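You operate a simulated robot arm through the tools that you are given. There is no shell and no other tool.

The job below is to be done with a simulated robot arm. You get a single attempt, and the scene is never put back.

JOB
Lower the trolley forks, then roll the trolley to the yellow floor mark.
Fine: turn the black switch back to LIFT; brake it again at the mark.

It is judged by the outcome, as a careful person would: the job done as asked, and still so three seconds after it is handed in. It fails if anything else is knocked over, pushed out of place, dropped, spilled or broken.

ROBOT AND FRAMES
A 6-joint arm with a two-finger gripper, fixed in place. Base frame: the origin is at the foot of the arm, x ahead of it, y to its left, z up. Readings come in m, degrees, newtons and seconds.
With the tool pointing down near the work surface it reaches from about 0.24 to 0.96 m from the base axis. Its first joint turns from -166.0 to 166.0 degrees. Payload 3.43 kg.
Tool frame: the origin (TCP) lies between the finger pads and is the grasp point; the fingertips stand 0.02 m ahead of it; z points along the fingers, y is the line along which they close. The gripper opens to 0.19 m. The gripper's body begins 0.248 m behind the TCP.
Orientation is that of the tool frame in the base frame, as a unit quaternion [w, x, y, z]. With the fingers straight down and closing along the base's y, the tool's x points along the base's -x, its y along +y and its z along -z.

CONTROLS
- The arm moves only by the tool drive_tool. Its argument "commands" is a list of rows, each a list of 7 numbers: the shift along the base's x, y, z in units of 50 mm (1.0 is 50 mm), then the turn, a rotation vector about the base's x, y, z in units of 6 degrees (1.0 is 6 degrees), then the finger opening in cm, from 0 to 19. In form: [[dx, dy, dz, ax, ay, az, grip], ...]. A call has 1 to 20 rows; each row shifts and turns the commanded pose from where the row before left it. A call with a number of a shift or a turn outside -1 to 1 is refused whole. Rows are played at 5 a second. More than 0.05 m and 8.6 degrees between two rows, or a gripper value outside its range, and nothing of the call is played. Where a pose cannot be reached the arm comes as near as it can. A force on the tool above 90 N (or 10 N above the force at the start of the call, whichever is more), or a blocked arm, ends the call early, and 0.2 s more pass. Each finger travels about 0.153 m/s and halts on what it meets, pressing with about 38 N; the grip force reading is that of the motor and also rises with nothing between the fingers. The clock runs only during rows and for 0.2 s after the last one: add rows that do not move to give the fingers time. The reply holds the time, the measured pose of the TCP, the force on the tool along the base axes, the opening and the grip force, in the units named above and with some noise, with the torque about the TCP (base axes, N m) and any sound that the robot's microphone picked up.
- Cameras (640 x 400 px; columns grow to the right, rows downward): "scene" is fixed at [0.0504, 0.4993, 1.0797]; the picture's right is [-0.99, -0.13, 0.00], its down [-0.03, 0.23, -0.97] and it looks along [0.13, -0.96, -0.23] (base axes); focal length 326 px, centre (320, 200). "wrist" rides on the gripper at [0.07, -0.008, -0.288] in the tool frame; the picture's right is [0.12, 0.99, 0.00], its down [-0.96, 0.11, -0.25] and it looks along [-0.25, 0.03, 0.97] (tool axes); focal length 261 px, centre (320, 200). There is no depth. A picture from a camera that has moved, and an enlarged one, comes with that camera's place and axes in the base frame and with its lens.
- snapshot(camera): a new picture of that camera. The clock stands still meanwhile.
- slide_trunk(by): slides the trunk up (or, below 0, down) by that many m; the arm rides with it, the base frame stays. It gives what a move gives, with no picture.
- close_up(camera, box): a new picture of the part [left, top, right, bottom] of that camera's present view, enlarged. The clock stands still meanwhile.
- finish_job(): hands the job in; it is judged then, once.

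Places have to be worked out from the pictures, the camera data and where the tool is seen. Open the gripper and draw the arm clear of the work before you hand the job in, unless the task says otherwise.

The tools are called after "Request:" as name(argument=value, ...) on one line, values as JSON. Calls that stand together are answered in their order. drive_tool: Moves the arm, as the interface text tells. Its arguments: {"type":"object","properties":{"commands":{"type":"array","items":{"type":"array","items":{"type":"number"}}}},"required":["commands"]} The other tools are called the same way: slide_trunk (by) slides the trunk up or down; snapshot (camera) takes a picture; close_up (camera, box) takes an enlarged picture of a part of a camera's view; finish_job () hands the job in.

At the start:

```text
t: 0.0
position: [0.3404, -0.6674, 1.0312]
tool_rot: [0.0, -0.001, 1.0, 0.0]
ft_force: [0.6, 0.5, 0.3]
ft_torque: [0.0, 0.0, -0.04]
finger_gap: 0.1901
grasp_force: 0.0
trunk travel left (down, up): [-0.2, 0.24]
```

scene: 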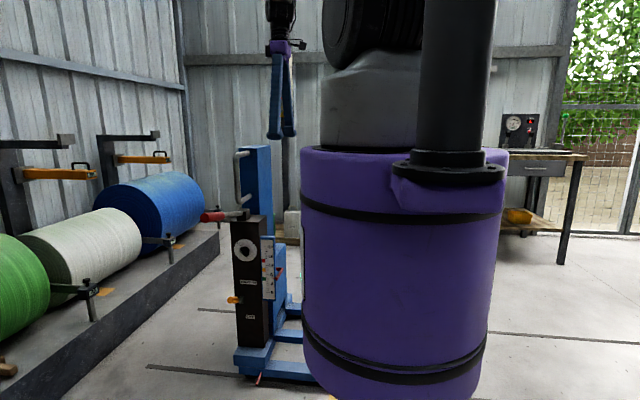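
wrist: 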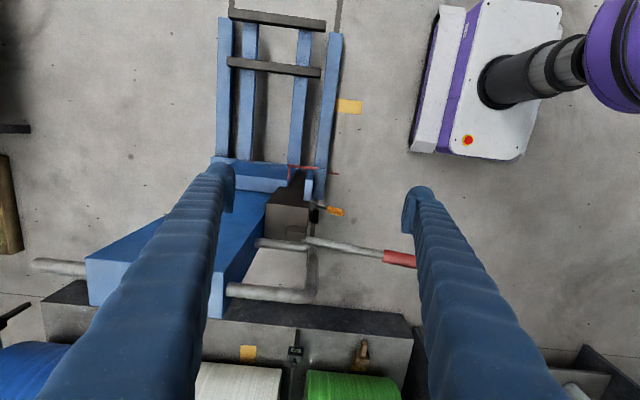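

I'll look closer at the trolley, its switch, handles and labels before moving anything.

Request:
close_up(camera="scene", box=[200, 190, 320, 300])

Request:
close_up(camera="scene", box=[200, 280, 340, 400])

Request:
close_up(camera="wrist", box=[200, 140, 440, 320])

Request:
close_up(camera="wrist", box=[190, 0, 430, 180])

Request:
close_up(camera="scene", box=[180, 130, 320, 240])

```text
3.64 times, centred on (260, 245) of scene
camera zoom: at [0.0504, 0.4993, 1.0797], right [-0.99, -0.13, 0.0], down [-0.03, 0.23, -0.97], along [0.13, -0.96, -0.23], focal length 1185 px, centre (538, 36)
```

zoom: 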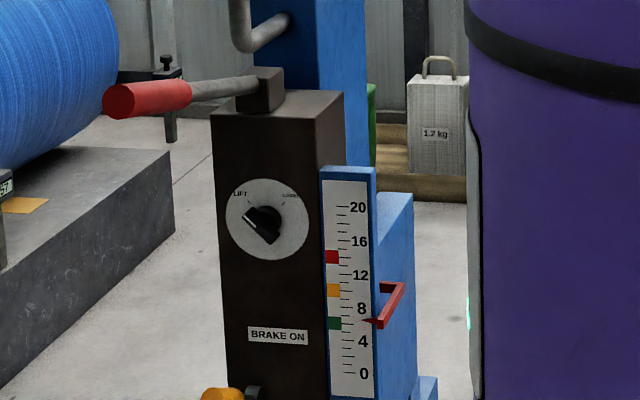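

```text
3.33 times, centred on (270, 340) of scene
camera zoom: at [0.0504, 0.4993, 1.0797], right [-0.99, -0.13, 0.0], down [-0.03, 0.23, -0.97], along [0.13, -0.96, -0.23], focal length 1086 px, centre (487, -267)
```

zoom: 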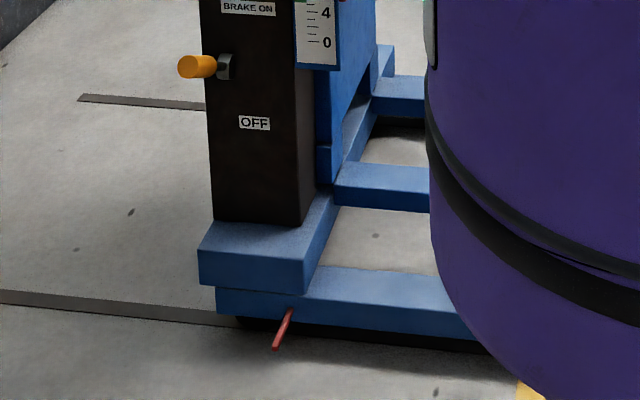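

```text
2.22 times, centred on (320, 230) of wrist
camera zoom: at [0.2714, -0.6758, 1.3187], right [-0.12, 0.99, 0.0], down [0.96, 0.12, 0.25], along [0.25, 0.03, -0.97], focal length 579 px, centre (320, 133)
```

zoom: 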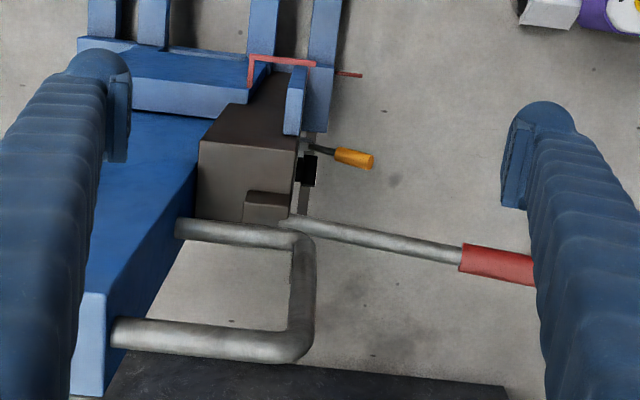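

```text
2.22 times, centred on (310, 90) of wrist
camera zoom: at [0.2714, -0.6758, 1.3187], right [-0.12, 0.99, 0.0], down [0.96, 0.12, 0.25], along [0.25, 0.03, -0.97], focal length 579 px, centre (342, 444)
```

zoom: 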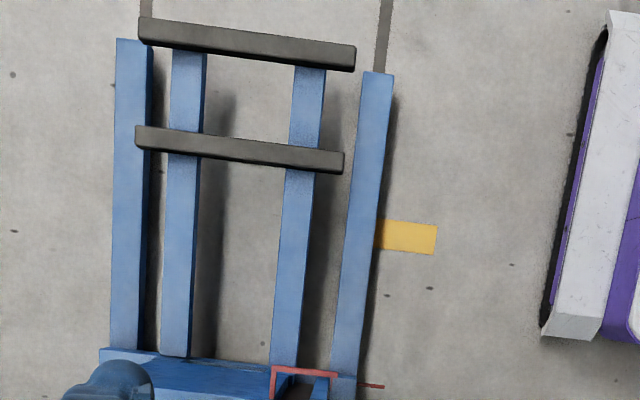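

```text
3.64 times, centred on (250, 185) of scene
camera zoom: at [0.0504, 0.4993, 1.0797], right [-0.99, -0.13, 0.0], down [-0.03, 0.23, -0.97], along [0.13, -0.96, -0.23], focal length 1185 px, centre (574, 254)
```

zoom: 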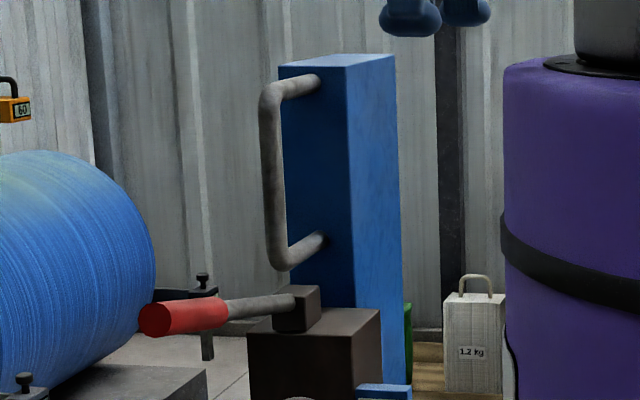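

The trolley stands at about x 0.45–0.7, y −0.6…−0.9, and its base needle looks like it must line up with the yellow mark. I'll zoom in harder on the dial, scale, brake lever and needle.

Request:
close_up(camera="scene", box=[232, 232, 280, 262])

Request:
close_up(camera="scene", box=[255, 230, 303, 305])

Request:
close_up(camera="scene", box=[222, 275, 286, 325])

Request:
close_up(camera="wrist", box=[270, 150, 350, 260])

Request:
close_up(camera="scene", box=[230, 330, 350, 400])

```text
13.33 times, centred on (256, 247) of scene
camera zoom: at [0.0504, 0.4993, 1.0797], right [-0.99, -0.13, 0.0], down [-0.03, 0.23, -0.97], along [0.13, -0.96, -0.23], focal length 4346 px, centre (1173, -427)
```

zoom: 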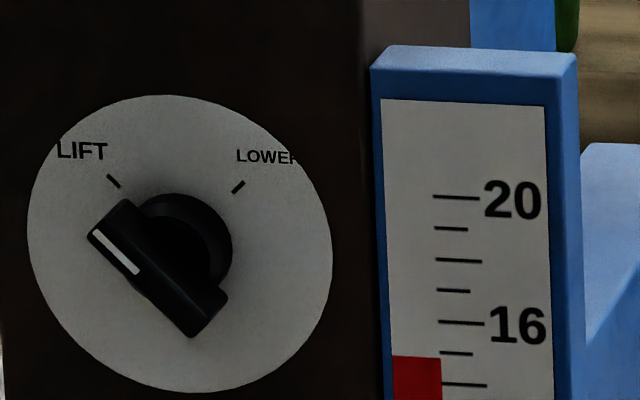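

```text
5.33 times, centred on (279, 268) of scene
camera zoom: at [0.0504, 0.4993, 1.0797], right [-0.99, -0.13, 0.0], down [-0.03, 0.23, -0.97], along [0.13, -0.96, -0.23], focal length 1738 px, centre (539, -160)
```

zoom: 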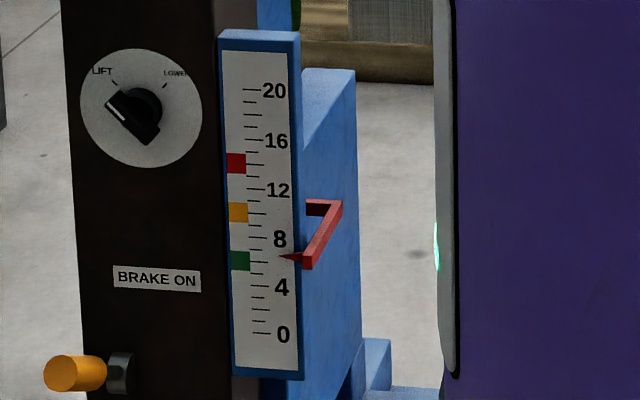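

```text
8.00 times, centred on (254, 300) of scene
camera zoom: at [0.0504, 0.4993, 1.0797], right [-0.99, -0.13, 0.0], down [-0.03, 0.23, -0.97], along [0.13, -0.96, -0.23], focal length 2607 px, centre (848, -600)
```

zoom: 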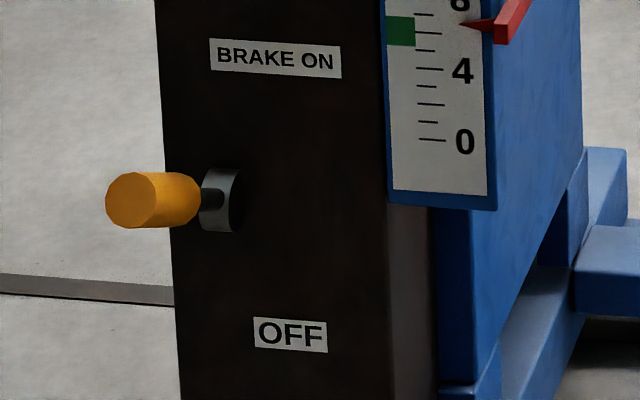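

```text
3.64 times, centred on (310, 205) of wrist
camera zoom: at [0.2714, -0.6758, 1.3187], right [-0.12, 0.99, 0.0], down [0.96, 0.12, 0.25], along [0.25, 0.03, -0.97], focal length 948 px, centre (356, 182)
```

zoom: 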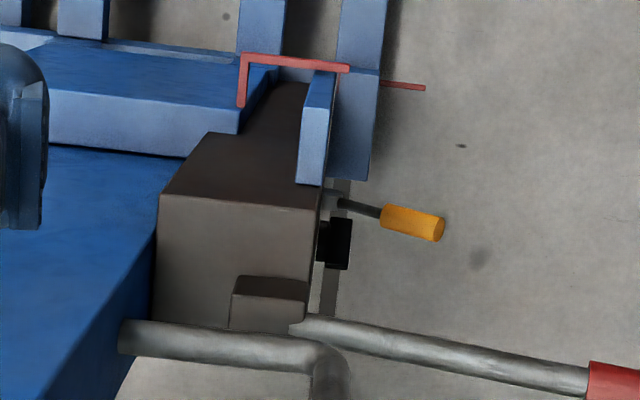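

```text
5.33 times, centred on (290, 365) of scene
camera zoom: at [0.0504, 0.4993, 1.0797], right [-0.99, -0.13, 0.0], down [-0.03, 0.23, -0.97], along [0.13, -0.96, -0.23], focal length 1738 px, centre (480, -680)
```

zoom: 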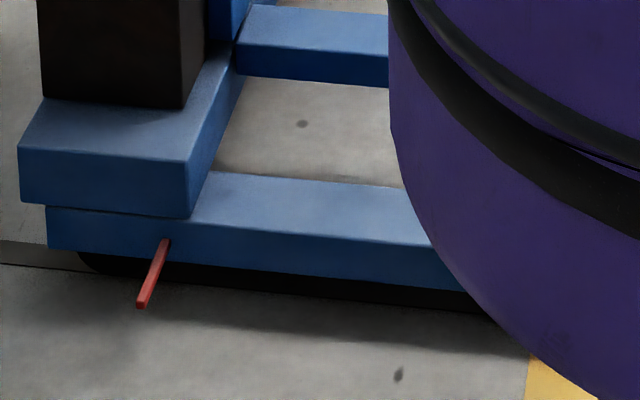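

The switch points to LIFT, the scale reads about 6.5, and the orange lever is tilted up, so the brake is on. From triangulation: dial about (0.51, −0.67, 0.58), brake knob about (0.54, −0.586, 0.41), U-handle bar about (0.52, −0.66, 0.80–0.95), needle x about 0.455 and mark x about 0.14. I'll start tipping the tool towards −y, in free space.

Request:
drive_tool(commands=[[-0.4, 0.2, 0, -1, 0, 0, 8], [-0.4, 0.2, 0, -1, 0, 0, 8], [-0.4, 0.2, 0, -1, 0, 0, 8], [0, 0.2, 0, -1, 0, 0, 8], [0, 0.2, 0, -1, 0, 0, 8], [0, 0.2, 0, -1, 0, 0, 8], [0, 0.2, 0, -1, 0, 0, 8], [0, 0.2, 0, -1, 0, 0, 8]])

Request:
snapshot(camera="scene")

```text
t: 1.8
position: [0.2819, -0.5933, 1.0333]
tool_rot: [-0.013, -0.004, 0.915, -0.403]
ft_force: [5.1, -1.2, 0.0]
ft_torque: [0.13, 0.71, -0.8]
finger_gap: 0.08
grasp_force: 0.0
out of reach, approached as far as the arm can: row 8
trunk travel left (down, up): [-0.2, 0.24]
```

```text
taken
```

scene: 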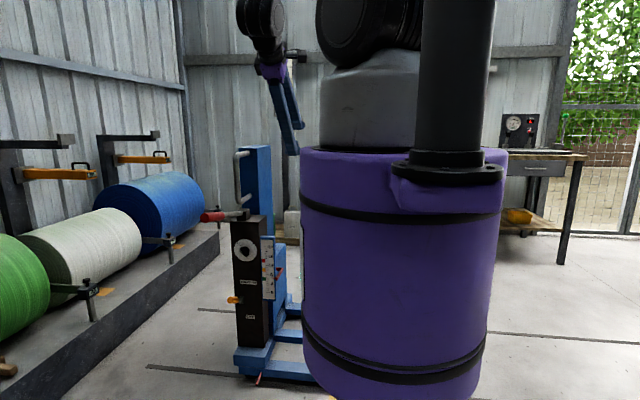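

The pose stalled near 48° tilt because the arm is folded too tightly at this height. I'll go lower, where the wrist gets farther from the shoulder, and keep tipping there.

Request:
drive_tool(commands=[[0, 0, -0.8, 0, 0, 0, 8], [0, 0, -0.8, 0, 0, 0, 8], [0, 0, -0.8, 0, 0, 0, 8], [0, 0, -0.8, 0, 0, 0, 8], [0, 0, -0.8, 0, 0, 0, 8], [0, 0, -0.8, -1, 0, 0, 8], [0, 0, -0.8, -1, 0, 0, 8], [0, 0, -0.8, -1, 0, 0, 8]])

Request:
snapshot(camera="scene")

Request:
snapshot(camera="wrist")

```text
t: 3.6
position: [0.2936, -0.6033, 0.7204]
tool_rot: [0.003, 0.001, 0.837, -0.547]
ft_force: [-4.1, 3.0, -6.2]
ft_torque: [-1.59, -0.43, 0.99]
finger_gap: 0.0799
grasp_force: 0.1
out of reach, approached as far as the arm can: row 1
trunk travel left (down, up): [-0.2, 0.24]
```

```text
taken
```

scene: 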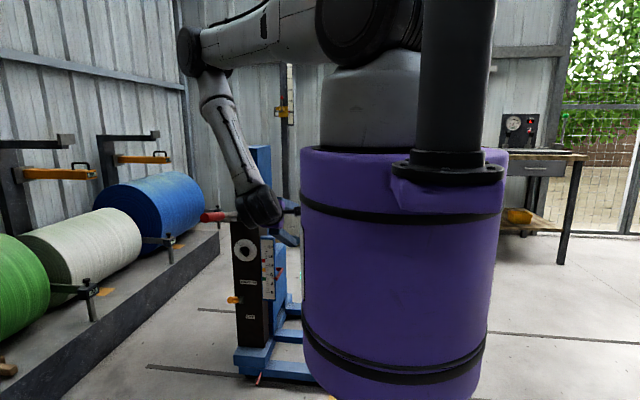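

```text
taken
camera wrist: at [0.2235, -0.3422, 0.8423], right [-0.11, 0.4, -0.91], down [0.96, 0.27, 0.0], along [0.25, -0.88, -0.41], focal length 261 px, centre (320, 200)
```

wrist: 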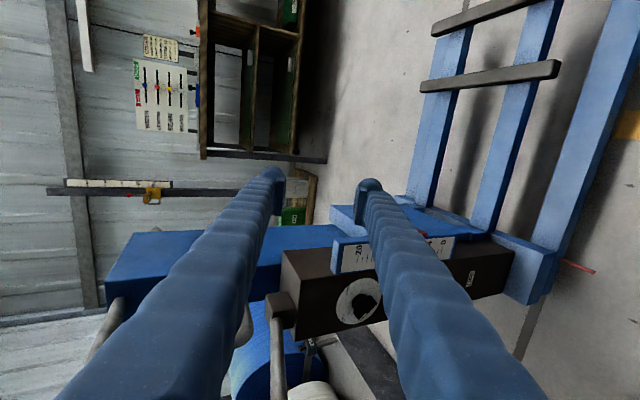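

The arm is fine lower down, and the tool is now 66° over. I'll finish tipping to horizontal and sink to the dial's height while staying at x≈0.29, clear of the pump lever.

Request:
drive_tool(commands=[[0, 0.2, -0.6, -1, 0, 0, 8], [0, 0.2, -0.6, -1, 0, 0, 8], [0, 0.2, -0.6, -1, 0, 0, 8], [0, 0.2, -0.6, -1, 0, 0, 8]])

Request:
snapshot(camera="scene")

Request:
snapshot(camera="wrist")

```text
t: 4.6
position: [0.291, -0.5587, 0.5943]
tool_rot: [0.0, 0.0, -0.706, 0.708]
ft_force: [0.3, -0.1, -0.4]
ft_torque: [0.06, 0.03, -0.04]
finger_gap: 0.0801
grasp_force: 0.0
trunk travel left (down, up): [-0.2, 0.24]
```

```text
taken
```

scene: 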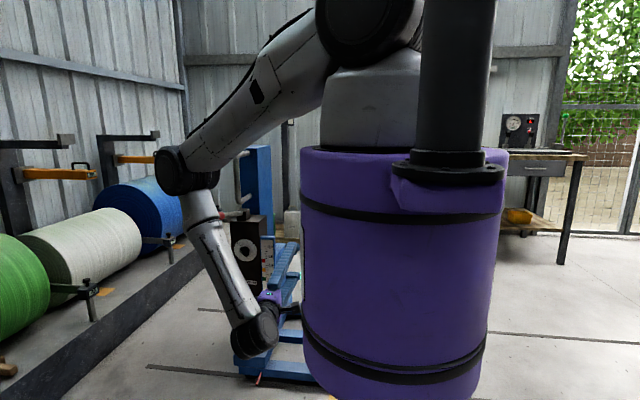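

```text
taken
camera wrist: at [0.2206, -0.272, 0.6019], right [-0.12, 0.0, -0.99], down [0.96, 0.25, -0.12], along [0.25, -0.97, -0.03], focal length 261 px, centre (320, 200)
```

wrist: 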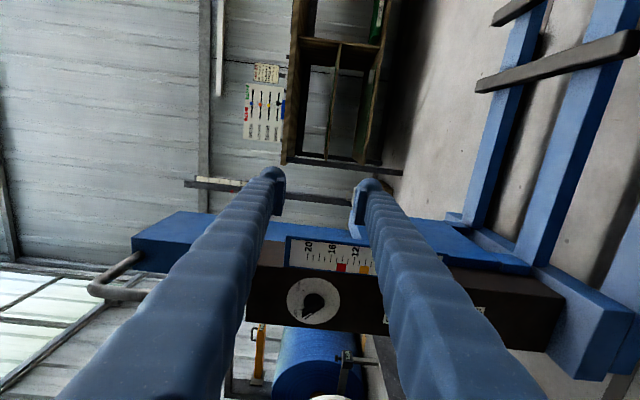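

The tool is now level and pointing −y. I'll roll it by −45° about y so the fingers straddle the switch bar, and slide to x≈0.51 with stand-off, narrowing the gripper.

Request:
drive_tool(commands=[[0.5, 0, 0, 0, -1, 0, 6], [0.5, 0, 0, 0, -1, 0, 6], [0.5, 0, 0, 0, -1, 0, 6], [0.5, 0, 0, 0, -1, 0, 6], [0.5, 0, 0, 0, -1, 0, 5], [0.5, 0, 0, 0, -1, 0, 5], [0.5, 0, -0.1, 0, -1, 0, 5], [0.5, 0, -0.1, 0, -0.5, 0, 5]])

Request:
snapshot(camera="scene")

Request:
snapshot(camera="wrist")

```text
t: 6.4
position: [0.4919, -0.559, 0.5854]
tool_rot: [-0.271, -0.271, -0.653, 0.653]
ft_force: [0.6, -0.8, 0.5]
ft_torque: [0.02, 0.03, 0.01]
finger_gap: 0.0501
grasp_force: 0.0
trunk travel left (down, up): [-0.2, 0.24]
```

```text
taken
```

scene: 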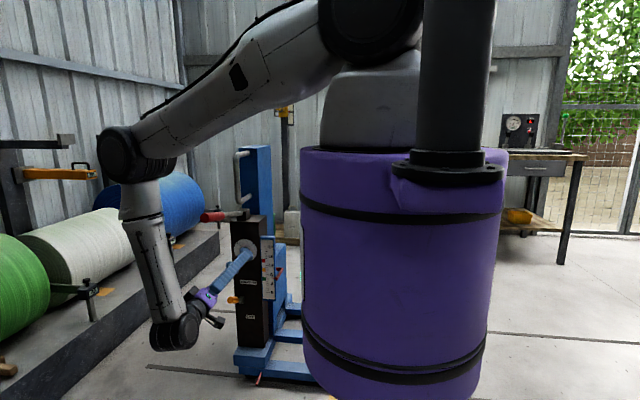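

```text
taken
camera wrist: at [0.4368, -0.2717, 0.5403], right [0.62, 0.0, -0.79], down [0.76, 0.25, 0.6], along [0.19, -0.97, 0.15], focal length 261 px, centre (320, 200)
```

wrist: 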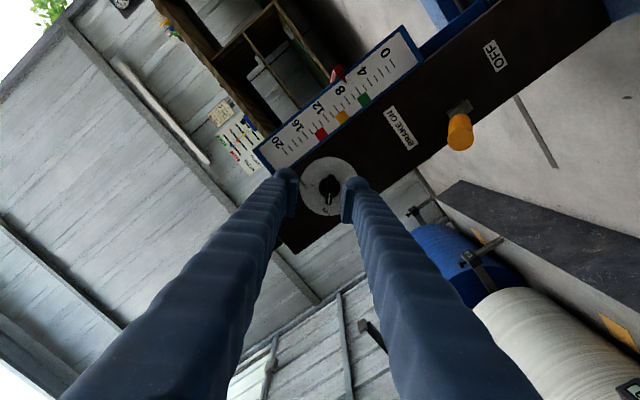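

Good view: the knob sits just between the fingertips. Enlarging to align accurately.

Request:
close_up(camera="wrist", box=[270, 145, 390, 230])

Request:
close_up(camera="scene", box=[190, 220, 310, 310])

```text
4.71 times, centred on (330, 188) of wrist
camera zoom: at [0.4368, -0.2717, 0.5403], right [0.62, 0.0, -0.79], down [0.76, 0.25, 0.6], along [0.19, -0.97, 0.15], focal length 1227 px, centre (273, 259)
```

zoom: 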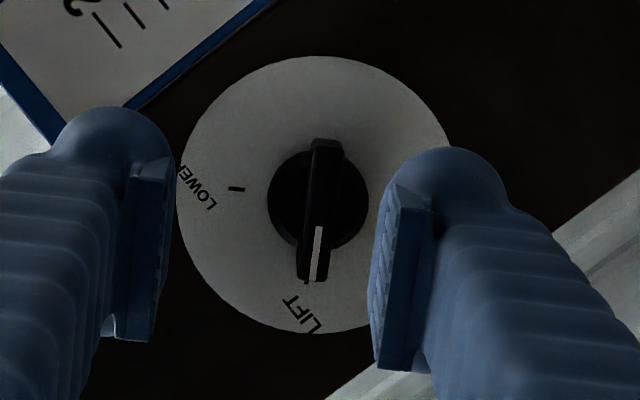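

```text
4.44 times, centred on (250, 265) of scene
camera zoom: at [0.0504, 0.4993, 1.0797], right [-0.99, -0.13, 0.0], down [-0.03, 0.23, -0.97], along [0.13, -0.96, -0.23], focal length 1448 px, centre (631, -89)
```

zoom: 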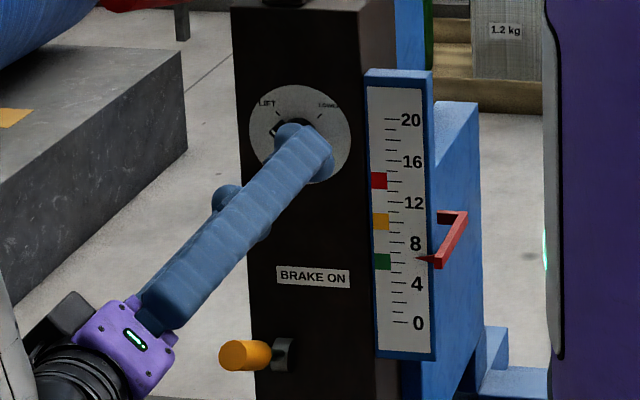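

The bar is aligned with the closing axis; knob centre is about (0.508, −0.65, 0.578). I'll shift sideways, advance to just in front of it, and check.

Request:
drive_tool(commands=[[0.32, 0, -0.15, 0, 0, 0, 5], [0, -0.5, 0, 0, 0, 0, 5], [0, -0.6, 0, 0, 0, 0, 5], [0, 0, 0, 0, 0, 0, 5]])

Request:
close_up(camera="wrist", box=[260, 135, 380, 220])

Request:
close_up(camera="scene", box=[190, 200, 310, 290])

```text
t: 7.4
position: [0.5068, -0.6135, 0.5773]
tool_rot: [0.27, 0.269, 0.654, -0.653]
ft_force: [-0.3, 0.5, 0.8]
ft_torque: [0.03, -0.01, 0.01]
finger_gap: 0.0499
grasp_force: 0.0
trunk travel left (down, up): [-0.2, 0.24]
```

```text
4.71 times, centred on (320, 178) of wrist
camera zoom: at [0.4513, -0.3266, 0.5337], right [0.62, 0.0, -0.79], down [0.76, 0.25, 0.6], along [0.2, -0.97, 0.15], focal length 1227 px, centre (320, 306)
```

zoom: 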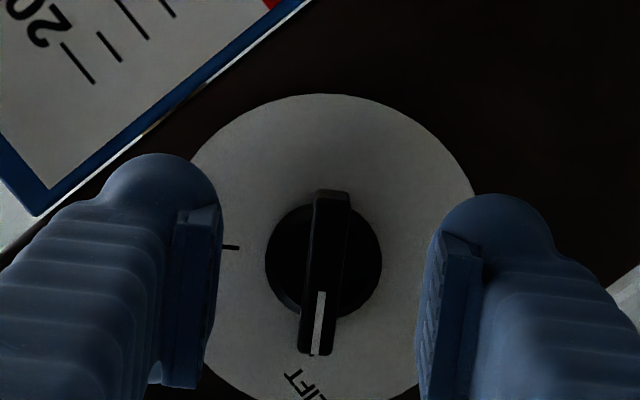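

```text
4.44 times, centred on (250, 245) of scene
camera zoom: at [0.0504, 0.4993, 1.0797], right [-0.99, -0.13, 0.0], down [-0.03, 0.23, -0.97], along [0.13, -0.96, -0.23], focal length 1448 px, centre (631, 0)
```

zoom: 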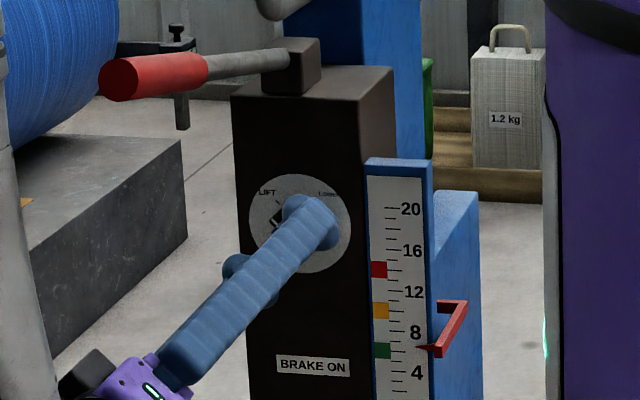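

The knob is centred to within a few mm. Small correction and advance so the pads overlap the bar (TCP y ≈ −0.645).

Request:
drive_tool(commands=[[0.08, -0.2, 0.05, 0, 0, 0, 5], [0, -0.2, 0, 0, 0, 0, 5], [0, -0.2, 0, 0, 0, 0, 5], [0, 0, 0, 0, 0, 0, 5]])

Request:
close_up(camera="wrist", box=[260, 135, 380, 220])

```text
t: 8.4
position: [0.5115, -0.6433, 0.5779]
tool_rot: [0.27, 0.27, 0.654, -0.653]
ft_force: [0.4, -0.4, 0.5]
ft_torque: [-0.01, 0.0, 0.01]
finger_gap: 0.05
grasp_force: 0.0
trunk travel left (down, up): [-0.2, 0.24]
```

```text
4.71 times, centred on (320, 178) of wrist
camera zoom: at [0.4559, -0.3563, 0.5353], right [0.62, 0.0, -0.79], down [0.76, 0.25, 0.6], along [0.2, -0.97, 0.15], focal length 1227 px, centre (320, 306)
```

zoom: 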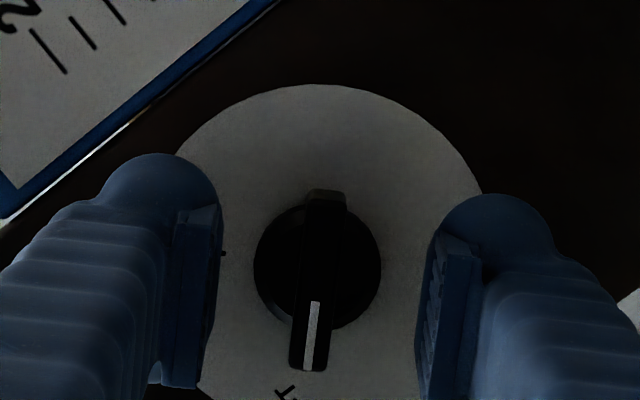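

Fingertips now flank the bar without touching the plate. Closing on it.

Request:
drive_tool(commands=[[0, 0, 0, 0, 0, 0, 3], [0, 0, 0, 0, 0, 0, 1.5], [0, 0, 0, 0, 0, 0, 0.8], [0, 0, 0, 0, 0, 0, 0.8]])

Request:
close_up(camera="wrist", box=[260, 135, 380, 220])

```text
t: 9.4
position: [0.5107, -0.6434, 0.5792]
tool_rot: [-0.269, -0.269, -0.654, 0.654]
ft_force: [-3.5, -1.4, 3.7]
ft_torque: [-0.03, -0.03, 0.0]
finger_gap: 0.0091
grasp_force: 43.2
trunk travel left (down, up): [-0.2, 0.24]
```

```text
4.71 times, centred on (320, 178) of wrist
camera zoom: at [0.4557, -0.3562, 0.5356], right [0.62, 0.0, -0.79], down [0.76, 0.25, 0.6], along [0.19, -0.97, 0.15], focal length 1227 px, centre (320, 306)
```

zoom: 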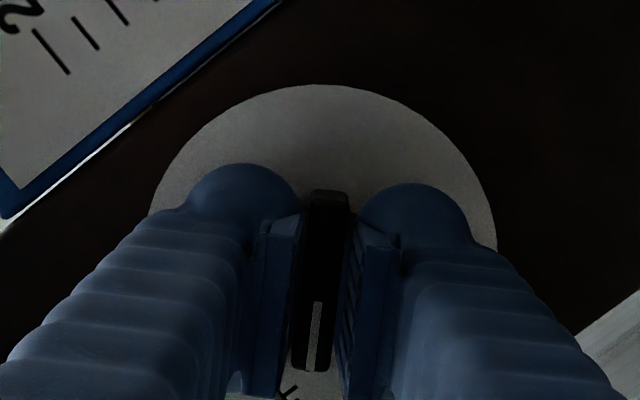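

The bar is held (9 mm). Now turning clockwise towards LOWER, half way first.

Request:
drive_tool(commands=[[0, 0, 0, 0, -0.7, 0, 0.6], [0, 0, 0, 0, -0.7, 0, 0.6], [0, 0, 0, 0, -0.7, 0, 0.6], [0, 0, 0, 0, -0.7, 0, 0.6], [0, 0, 0, 0, -0.7, 0, 0.6]])

Request:
close_up(camera="wrist", box=[260, 135, 380, 220])

Request:
snapshot(camera="scene")

```text
t: 10.6
position: [0.5112, -0.6443, 0.5798]
tool_rot: [0.385, 0.385, 0.593, -0.593]
ft_force: [-12.1, 3.1, 7.2]
ft_torque: [-0.49, 0.01, 0.08]
finger_gap: 0.009
grasp_force: 42.1
trunk travel left (down, up): [-0.2, 0.24]
```

```text
4.71 times, centred on (320, 178) of wrist
camera zoom: at [0.4753, -0.3562, 0.5185], right [0.86, 0.0, -0.51], down [0.5, 0.25, 0.83], along [0.13, -0.97, 0.21], focal length 1227 px, centre (320, 306)
```

zoom: 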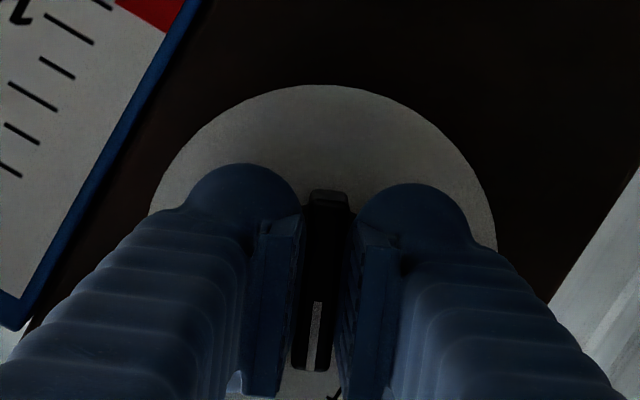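

```text
taken
```

scene: 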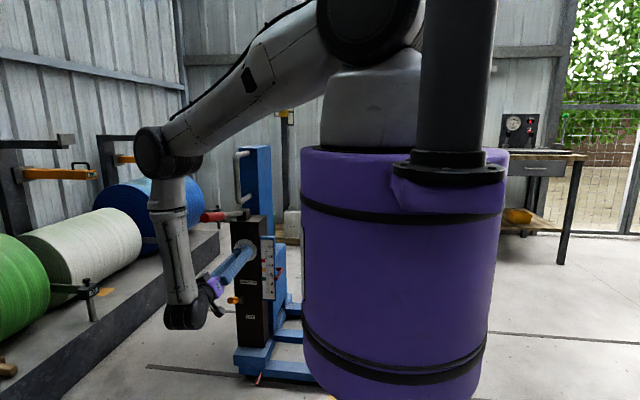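

The knob turns with the hand. There is a mild lateral force, so I'll nudge the centre by 2 mm and continue.

Request:
drive_tool(commands=[[-0.04, 0, 0.02, 0, -0.8, 0, 0.6], [0, 0, 0, 0, -0.8, 0, 0.6], [0, 0, 0, 0, -0.8, 0, 0.6], [0, 0, 0, 0, -0.8, 0, 0.6], [0, 0, 0, 0, -0.8, 0, 0.6], [0, 0, 0, 0, -0.8, 0, 0.6], [0, 0, 0, 0, -0.8, 0, 0.6]])

Request:
close_up(camera="wrist", box=[260, 135, 380, 220])

Request:
snapshot(camera="scene")

```text
t: 11.5
position: [0.511, -0.6506, 0.577]
tool_rot: [-0.448, -0.457, -0.532, 0.555]
ft_force: [-16.1, 22.6, 21.0]
ft_torque: [-1.4, -0.05, 0.48]
finger_gap: 0.009
grasp_force: 42.9
out of reach, approached as far as the arm can: row 3, 4
trunk travel left (down, up): [-0.2, 0.24]
stopped in row 4: the force on the tool passed its limit at 217 N (the readings are from after the stop); the commanded pose is now the measured one
```

```text
4.71 times, centred on (320, 178) of wrist
camera zoom: at [0.4998, -0.3637, 0.5036], right [0.95, -0.04, -0.3], down [0.3, 0.25, 0.92], along [0.04, -0.97, 0.25], focal length 1227 px, centre (320, 306)
```

zoom: 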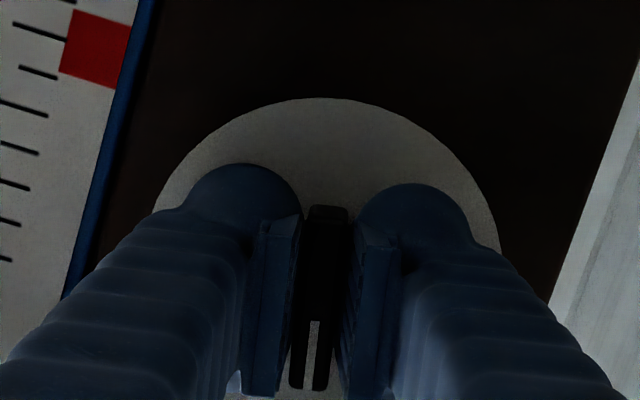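

```text
taken
```

scene: 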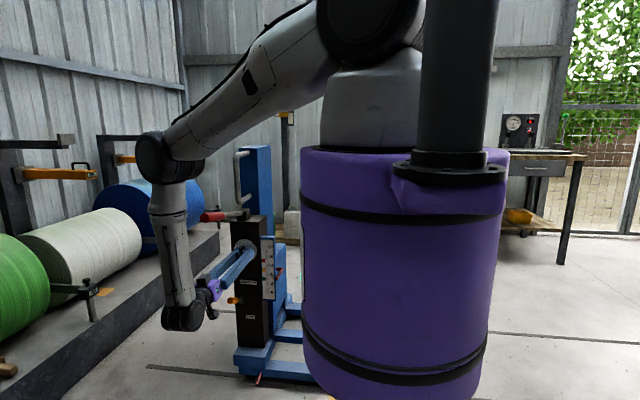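

A wrist limit was hit near this roll angle, and the pull built up, so I must regrip. I'll release, back straight off, and correct the slight tilt; then come at it with the hand rolled the other way round (180°), where there's room to finish the turn.

Request:
drive_tool(commands=[[0, 0, 0, 0, 0, 0, 2], [0, 0, 0, 0, 0, 0, 4], [0, 0.4, 0, 0, 0.3, 0, 5], [0, 0.5, 0, 0.16, 0.5, 0.29, 5], [0, 0.5, 0, 0, 0.5, 0, 5], [0, 0.4, 0, 0, 0.5, 0, 5]])

Request:
snapshot(camera="wrist")

Request:
close_up(camera="scene", box=[190, 200, 310, 320])

```text
t: 12.9
position: [0.5129, -0.5611, 0.5705]
tool_rot: [0.399, 0.4, 0.585, -0.582]
ft_force: [0.8, -0.9, 0.7]
ft_torque: [-0.02, 0.04, -0.01]
finger_gap: 0.0502
grasp_force: 0.0
trunk travel left (down, up): [-0.2, 0.24]
```

```text
taken
camera wrist: at [0.4793, -0.2734, 0.5101], right [0.88, 0.0, -0.47], down [0.46, 0.24, 0.86], along [0.12, -0.97, 0.21], focal length 261 px, centre (320, 200)
```

wrist: 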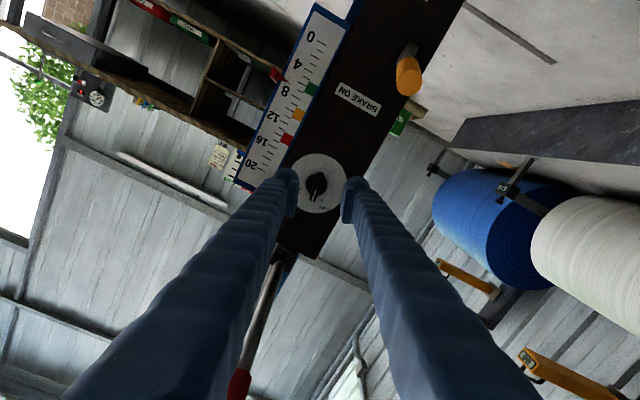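

```text
3.33 times, centred on (250, 260) of scene
camera zoom: at [0.0504, 0.4993, 1.0797], right [-0.99, -0.13, 0.0], down [-0.03, 0.23, -0.97], along [0.13, -0.96, -0.23], focal length 1086 px, centre (553, 0)
```

zoom: 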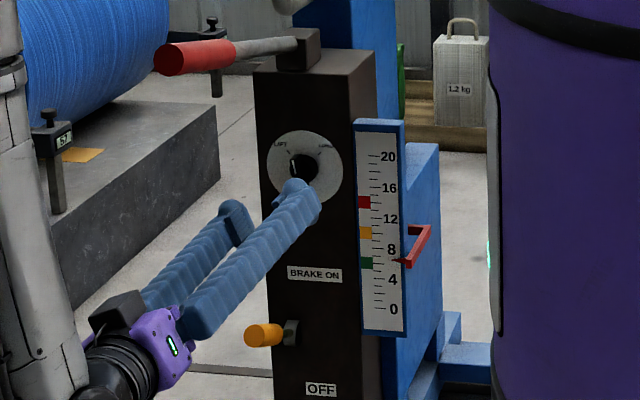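

The forks have not moved yet; knob turned about a third of the way and stays put. Rolling the hand round by +174° in front of the dial.

Request:
drive_tool(commands=[[0, 0, 0, 0, 1, 0, 5], [0, 0, 0, 0, 1, 0, 5], [0, 0, 0, 0, 1, 0, 5], [0, 0, 0, 0, 1, 0, 5], [0, 0, 0, 0, 1, 0, 5], [0, 0, 0, 0, 1, 0, 5], [0, 0, 0, 0, 1, 0, 5], [0, 0, 0, 0, 1, 0, 5], [0, 0, 0, 0, 1, 0, 5], [0, 0, 0, 0, 1, 0, 5], [0, 0, 0, 0, 1, 0, 5], [0, 0, 0, 0, 1, 0, 5], [0, 0, 0, 0, 1, 0, 5], [0, 0, 0, 0, 1, 0, 5], [0, 0, 0, 0, 1, 0, 5]])

Request:
drive_tool(commands=[[0, 0, 0, 0, 1, 0, 5], [0, 0, 0, 0, 1, 0, 5], [0, 0, 0, 0, 1, 0, 5], [0, 0, 0, 0, 1, 0, 5], [0, 0, 0, 0, 1, 0, 5], [0, 0, 0, 0, 1, 0, 5], [0, 0, 0, 0, 1, 0, 5], [0, 0, 0, 0, 1, 0, 5], [0, 0, 0, 0, 1, 0, 5], [0, 0, 0, 0, 1, 0, 5], [0, 0, 0, 0, 1, 0, 5], [0, 0, 0, 0, 1, 0, 5], [0, 0, 0, 0, 1, 0, 5]])

Request:
snapshot(camera="wrist")

Request:
snapshot(camera="scene")

```text
t: 16.1
position: [0.513, -0.5604, 0.5726]
tool_rot: [0.132, 0.129, -0.695, 0.695]
ft_force: [0.2, -0.8, 0.2]
ft_torque: [0.0, -0.04, 0.01]
finger_gap: 0.0501
grasp_force: 0.1
trunk travel left (down, up): [-0.2, 0.24]
```

```text
t: 18.9
position: [0.5135, -0.5613, 0.5737]
tool_rot: [0.541, 0.537, -0.457, 0.458]
ft_force: [0.8, 0.0, -0.4]
ft_torque: [0.01, -0.02, 0.02]
finger_gap: 0.05
grasp_force: 0.0
trunk travel left (down, up): [-0.2, 0.24]
```

```text
taken
camera wrist: at [0.5336, -0.2745, 0.6397], right [-0.96, 0.0, 0.28], down [-0.27, 0.24, -0.93], along [-0.07, -0.97, -0.23], focal length 261 px, centre (320, 200)
```

wrist: 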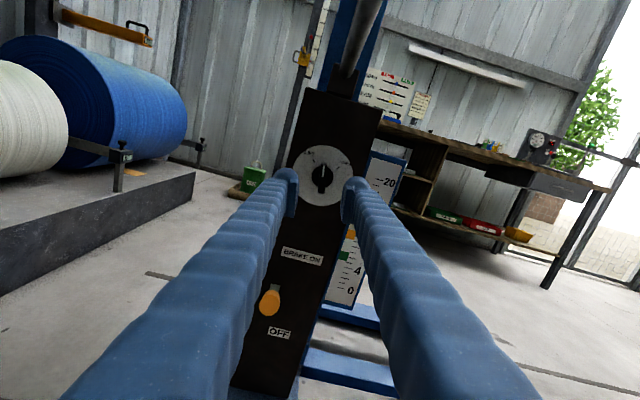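

```text
taken
```

scene: 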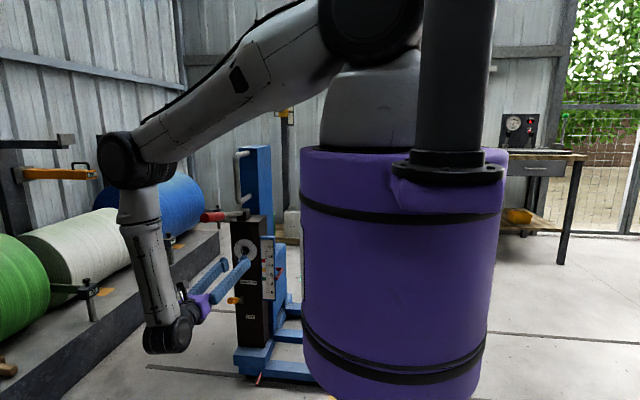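

Reachable with the hand rolled this way (roll ≈ +99°). Enlarging to align with the knob.

Request:
close_up(camera="wrist", box=[265, 130, 385, 215])

```text
4.71 times, centred on (325, 172) of wrist
camera zoom: at [0.5336, -0.2745, 0.6397], right [-0.96, 0.0, 0.28], down [-0.27, 0.24, -0.93], along [-0.07, -0.97, -0.23], focal length 1227 px, centre (296, 329)
```

zoom: 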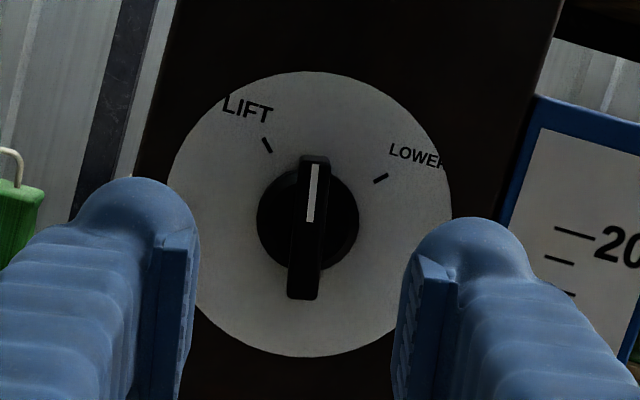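

Aligned within 2°; I need about −3 mm in x and +6 mm in z, then advance to y −0.645 and grip.

Request:
drive_tool(commands=[[-0.06, 0, 0.12, 0, 0, 0, 5], [0, -0.5, 0, 0, 0, 0, 5], [0, -0.5, 0, 0, 0, 0, 5], [0, -0.4, 0, 0, 0, 0, 5], [0, -0.25, 0, 0, 0, 0, 5], [0, 0, 0, 0, 0, 0, 5]])

Request:
close_up(camera="wrist", box=[265, 130, 385, 215])

```text
t: 20.3
position: [0.5097, -0.6459, 0.5784]
tool_rot: [0.54, 0.537, -0.458, 0.458]
ft_force: [-0.3, 0.1, 0.1]
ft_torque: [0.01, 0.0, -0.04]
finger_gap: 0.0498
grasp_force: 0.0
trunk travel left (down, up): [-0.2, 0.24]
```

```text
4.71 times, centred on (325, 172) of wrist
camera zoom: at [0.5299, -0.3569, 0.6448], right [-0.96, 0.0, 0.28], down [-0.27, 0.24, -0.93], along [-0.07, -0.97, -0.23], focal length 1227 px, centre (296, 329)
```

zoom: 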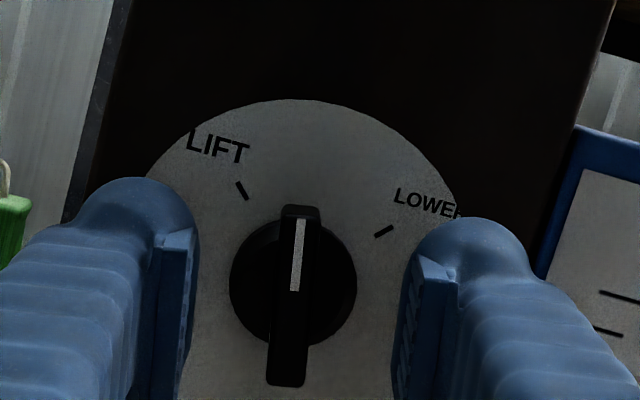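

Centred. Close and turn clockwise, in small steps.

Request:
drive_tool(commands=[[0, 0, 0, 0, 0, 0, 3], [0, 0, 0, 0, 0, 0, 1], [0, 0, 0, 0, 0, 0, 0.6], [0, 0, 0, 0, 0, 0, 0.6], [0, 0, 0, 0, -0.8, 0, 0.6], [0, 0, 0, 0, -0.8, 0, 0.6], [0, 0, 0, 0, -0.8, 0, 0.6], [0, 0, 0, 0, -0.8, 0, 0.6], [0, 0, 0, 0, -0.8, 0, 0.6]])

Request:
close_up(camera="wrist", box=[265, 130, 385, 215])

Request:
close_up(camera="scene", box=[220, 220, 310, 310])

```text
t: 22.3
position: [0.5119, -0.6443, 0.5774]
tool_rot: [0.433, 0.43, -0.56, 0.561]
ft_force: [15.3, -4.4, -6.3]
ft_torque: [-0.18, 0.02, 0.09]
finger_gap: 0.0093
grasp_force: 42.6
trunk travel left (down, up): [-0.2, 0.24]
```

```text
4.71 times, centred on (325, 172) of wrist
camera zoom: at [0.5023, -0.3568, 0.6472], right [-0.99, 0.0, -0.14], down [0.14, 0.24, -0.96], along [0.03, -0.97, -0.24], focal length 1227 px, centre (296, 329)
```

zoom: 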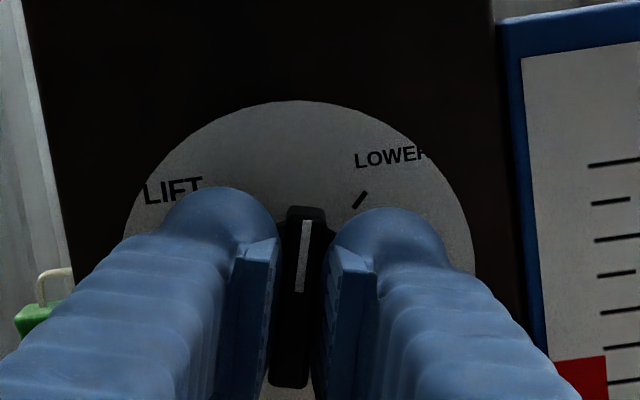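

```text
4.44 times, centred on (265, 265) of scene
camera zoom: at [0.0504, 0.4993, 1.0797], right [-0.99, -0.13, 0.0], down [-0.03, 0.23, -0.97], along [0.13, -0.96, -0.23], focal length 1448 px, centre (564, -89)
```

zoom: 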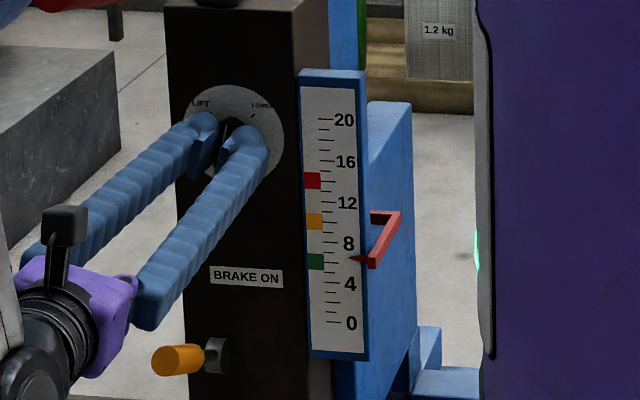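

The knob is following; about 30° remain to LOWER. Continuing.

Request:
drive_tool(commands=[[0.04, 0, -0.02, 0, -0.8, 0, 0.6], [0, 0, 0, 0, -0.8, 0, 0.6], [0, 0, 0, 0, -0.8, 0, 0.6], [0, 0, 0, 0, -0.8, 0, 0.6], [0, 0, 0, 0, -0.8, 0, 0.6]])

Request:
close_up(camera="wrist", box=[265, 130, 385, 215])

Request:
close_up(camera="scene", box=[220, 220, 310, 310])

```text
t: 23.5
position: [0.5115, -0.6434, 0.579]
tool_rot: [-0.306, -0.304, 0.638, -0.638]
ft_force: [12.0, -10.4, 1.6]
ft_torque: [-0.21, -0.02, -0.05]
finger_gap: 0.009
grasp_force: 42.5
trunk travel left (down, up): [-0.2, 0.24]
```

```text
4.71 times, centred on (325, 172) of wrist
camera zoom: at [0.4759, -0.3567, 0.6377], right [-0.85, 0.0, -0.53], down [0.51, 0.24, -0.82], along [0.13, -0.97, -0.21], focal length 1227 px, centre (296, 329)
```

zoom: 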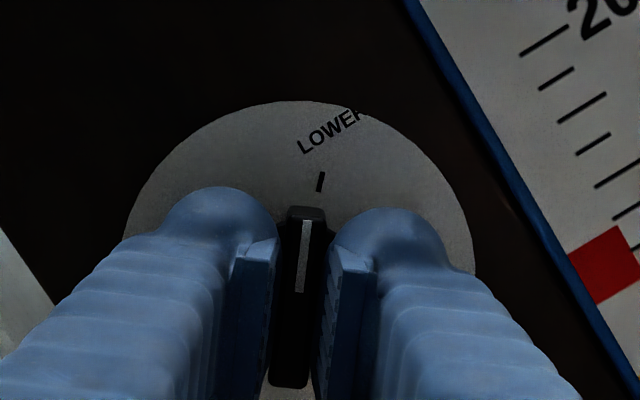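

```text
4.44 times, centred on (265, 265) of scene
camera zoom: at [0.0504, 0.4993, 1.0797], right [-0.99, -0.13, 0.0], down [-0.03, 0.23, -0.97], along [0.13, -0.96, -0.23], focal length 1448 px, centre (564, -89)
```

zoom: 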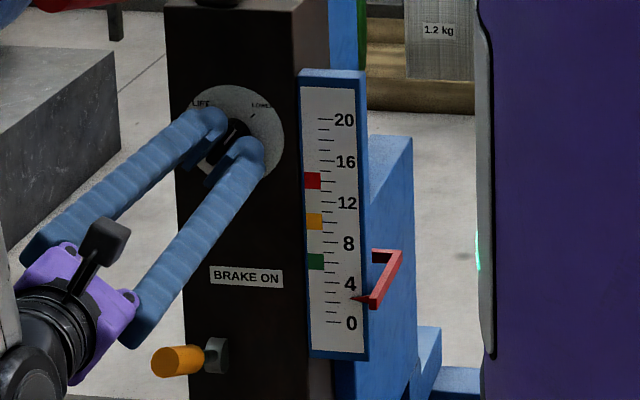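

The forks are sinking (scale ≈ 2.4). Turn the last 6° and hold while they go all the way down.

Request:
drive_tool(commands=[[0, 0, 0, 0, -0.8, 0, 0.6], [0, 0, 0, 0, 0, 0, 0.6], [0, 0, 0, 0, 0, 0, 0.6], [0, 0, 0, 0, 0, 0, 0.6], [0, 0, 0, 0, 0, 0, 0.6]])

Request:
close_up(camera="scene", box=[220, 220, 310, 310])

```text
t: 24.7
position: [0.5127, -0.6448, 0.5787]
tool_rot: [0.28, 0.277, -0.65, 0.65]
ft_force: [15.8, -1.7, 6.0]
ft_torque: [0.0, 0.02, 0.18]
finger_gap: 0.0093
grasp_force: 42.9
trunk travel left (down, up): [-0.2, 0.24]
```

```text
4.44 times, centred on (265, 265) of scene
camera zoom: at [0.0504, 0.4993, 1.0797], right [-0.99, -0.13, 0.0], down [-0.03, 0.23, -0.97], along [0.13, -0.96, -0.23], focal length 1448 px, centre (564, -89)
```

zoom: 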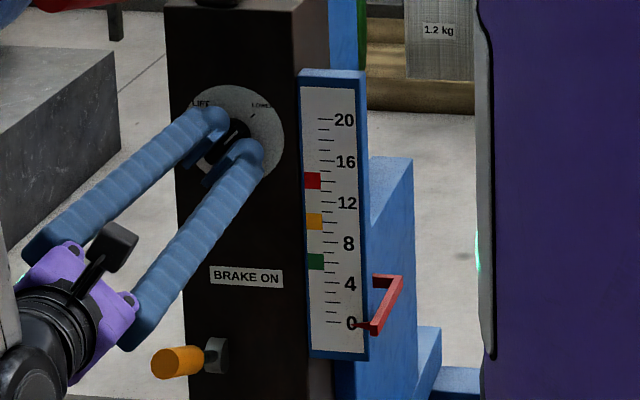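

Nearly at 0; I'll wait another two seconds to make sure they have settled.

Request:
drive_tool(commands=[[0, 0, 0, 0, 0, 0, 0.6], [0, 0, 0, 0, 0, 0, 0.6], [0, 0, 0, 0, 0, 0, 0.6], [0, 0, 0, 0, 0, 0, 0.6], [0, 0, 0, 0, 0, 0, 0.6], [0, 0, 0, 0, 0, 0, 0.6], [0, 0, 0, 0, 0, 0, 0.6], [0, 0, 0, 0, 0, 0, 0.6]])

Request:
close_up(camera="scene", box=[220, 220, 310, 310])

Request:
close_up(camera="scene", box=[265, 270, 305, 300])

```text
t: 26.5
position: [0.5126, -0.6442, 0.5788]
tool_rot: [0.28, 0.278, -0.649, 0.651]
ft_force: [16.9, -2.1, 8.6]
ft_torque: [-0.05, 0.04, 0.14]
finger_gap: 0.009
grasp_force: 42.7
trunk travel left (down, up): [-0.2, 0.24]
```

```text
4.44 times, centred on (265, 265) of scene
camera zoom: at [0.0504, 0.4993, 1.0797], right [-0.99, -0.13, 0.0], down [-0.03, 0.23, -0.97], along [0.13, -0.96, -0.23], focal length 1448 px, centre (564, -89)
```

zoom: 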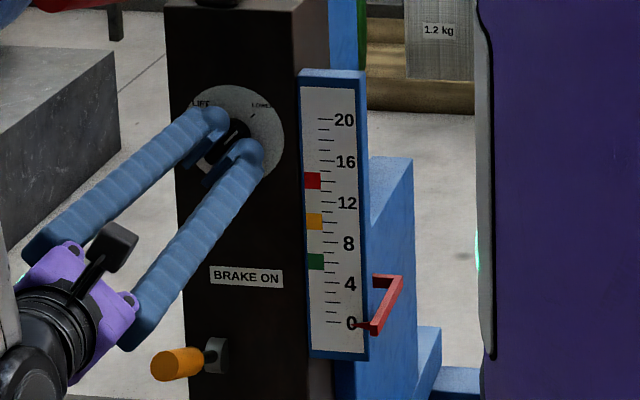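

```text
13.33 times, centred on (285, 285) of scene
camera zoom: at [0.0504, 0.4993, 1.0797], right [-0.99, -0.13, 0.0], down [-0.03, 0.23, -0.97], along [0.13, -0.96, -0.23], focal length 4346 px, centre (787, -933)
```

zoom: 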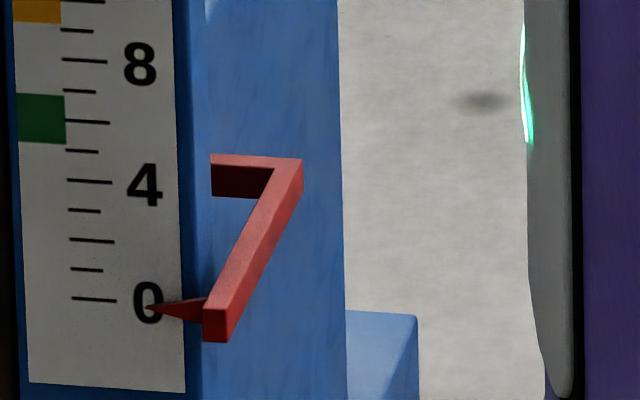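

The pointer is steady at 0: forks are down. Now turn the switch back (counter‑clockwise) to LIFT, with a small recentring.

Request:
drive_tool(commands=[[0.04, 0, 0.02, 0, 0.8, 0, 0.6], [0, 0, 0, 0, 0.8, 0, 0.6], [0, 0, 0, 0, 0.8, 0, 0.6], [0, 0, 0, 0, 0.8, 0, 0.6], [0, 0, 0, 0, 0.8, 0, 0.6], [0, 0, 0, 0, 0.8, 0, 0.6], [0, 0, 0, 0, 0.8, 0, 0.6], [0, 0, 0, 0, 0.8, 0, 0.6]])

```text
t: 28.3
position: [0.5103, -0.6443, 0.5782]
tool_rot: [-0.479, -0.475, 0.523, -0.521]
ft_force: [-16.5, -4.1, -0.3]
ft_torque: [-0.39, -0.01, -0.16]
finger_gap: 0.0091
grasp_force: 42.6
trunk travel left (down, up): [-0.2, 0.24]
```

Turning well (roll ≈ 85°). Another 50° to LIFT with slight recentring.

Request:
drive_tool(commands=[[-0.06, 0, 0, 0, 0.8, 0, 0.6], [0, 0, 0, 0, 0.8, 0, 0.6], [0, 0, 0, 0, 0.8, 0, 0.6], [0, 0, 0, 0, 0.8, 0, 0.6], [0, 0, 0, 0, 0.8, 0, 0.6], [0, 0, 0, 0, 0.8, 0, 0.6], [0, 0, 0, 0, 0.8, 0, 0.6], [0, 0, 0, 0, 0.8, 0, 0.6]])

Request:
close_up(camera="wrist", box=[265, 130, 385, 215])

```text
t: 30.1
position: [0.5101, -0.6444, 0.5792]
tool_rot: [0.623, 0.621, -0.336, 0.337]
ft_force: [-16.0, 6.7, -7.7]
ft_torque: [0.39, -0.01, -0.35]
finger_gap: 0.0092
grasp_force: 42.7
trunk travel left (down, up): [-0.2, 0.24]
```

```text
4.71 times, centred on (325, 172) of wrist
camera zoom: at [0.5562, -0.3566, 0.6314], right [-0.76, 0.0, 0.64], down [-0.62, 0.24, -0.74], along [-0.16, -0.97, -0.19], focal length 1227 px, centre (296, 329)
```

zoom: 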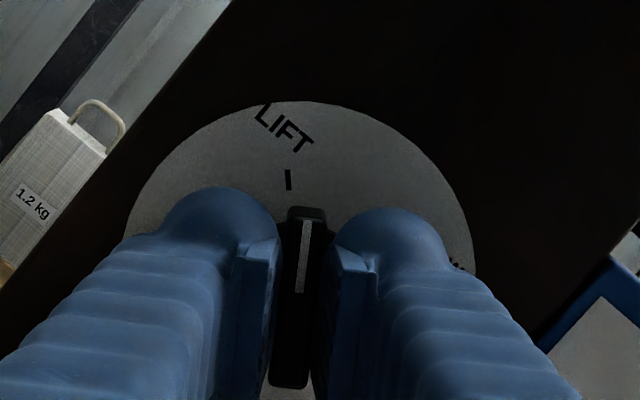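

About 12° left to the LIFT tick.

Request:
drive_tool(commands=[[-0.02, 0, 0, 0, 0.7, 0, 0.6], [0, 0, 0, 0, 0.7, 0, 0.6], [0, 0, 0, 0, 0.6, 0, 0.6], [0, 0, 0, 0, 0, 0, 0.6], [0, 0, 0, 0, 0, 0, 0.6]])

Request:
close_up(camera="wrist", box=[265, 130, 385, 215])

```text
t: 31.3
position: [0.5091, -0.6444, 0.5795]
tool_rot: [0.655, 0.653, -0.268, 0.27]
ft_force: [-12.3, 4.9, -7.4]
ft_torque: [0.06, -0.1, -0.1]
finger_gap: 0.0086
grasp_force: 42.3
trunk travel left (down, up): [-0.2, 0.24]
```

```text
4.71 times, centred on (325, 172) of wrist
camera zoom: at [0.5658, -0.3566, 0.6211], right [-0.62, 0.0, 0.79], down [-0.76, 0.24, -0.6], along [-0.19, -0.97, -0.15], focal length 1227 px, centre (296, 329)
```

zoom: 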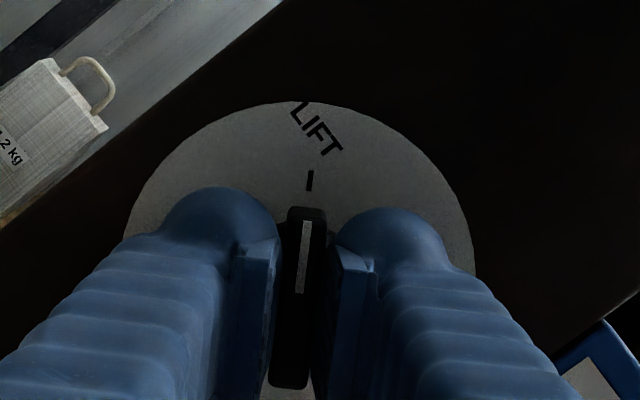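

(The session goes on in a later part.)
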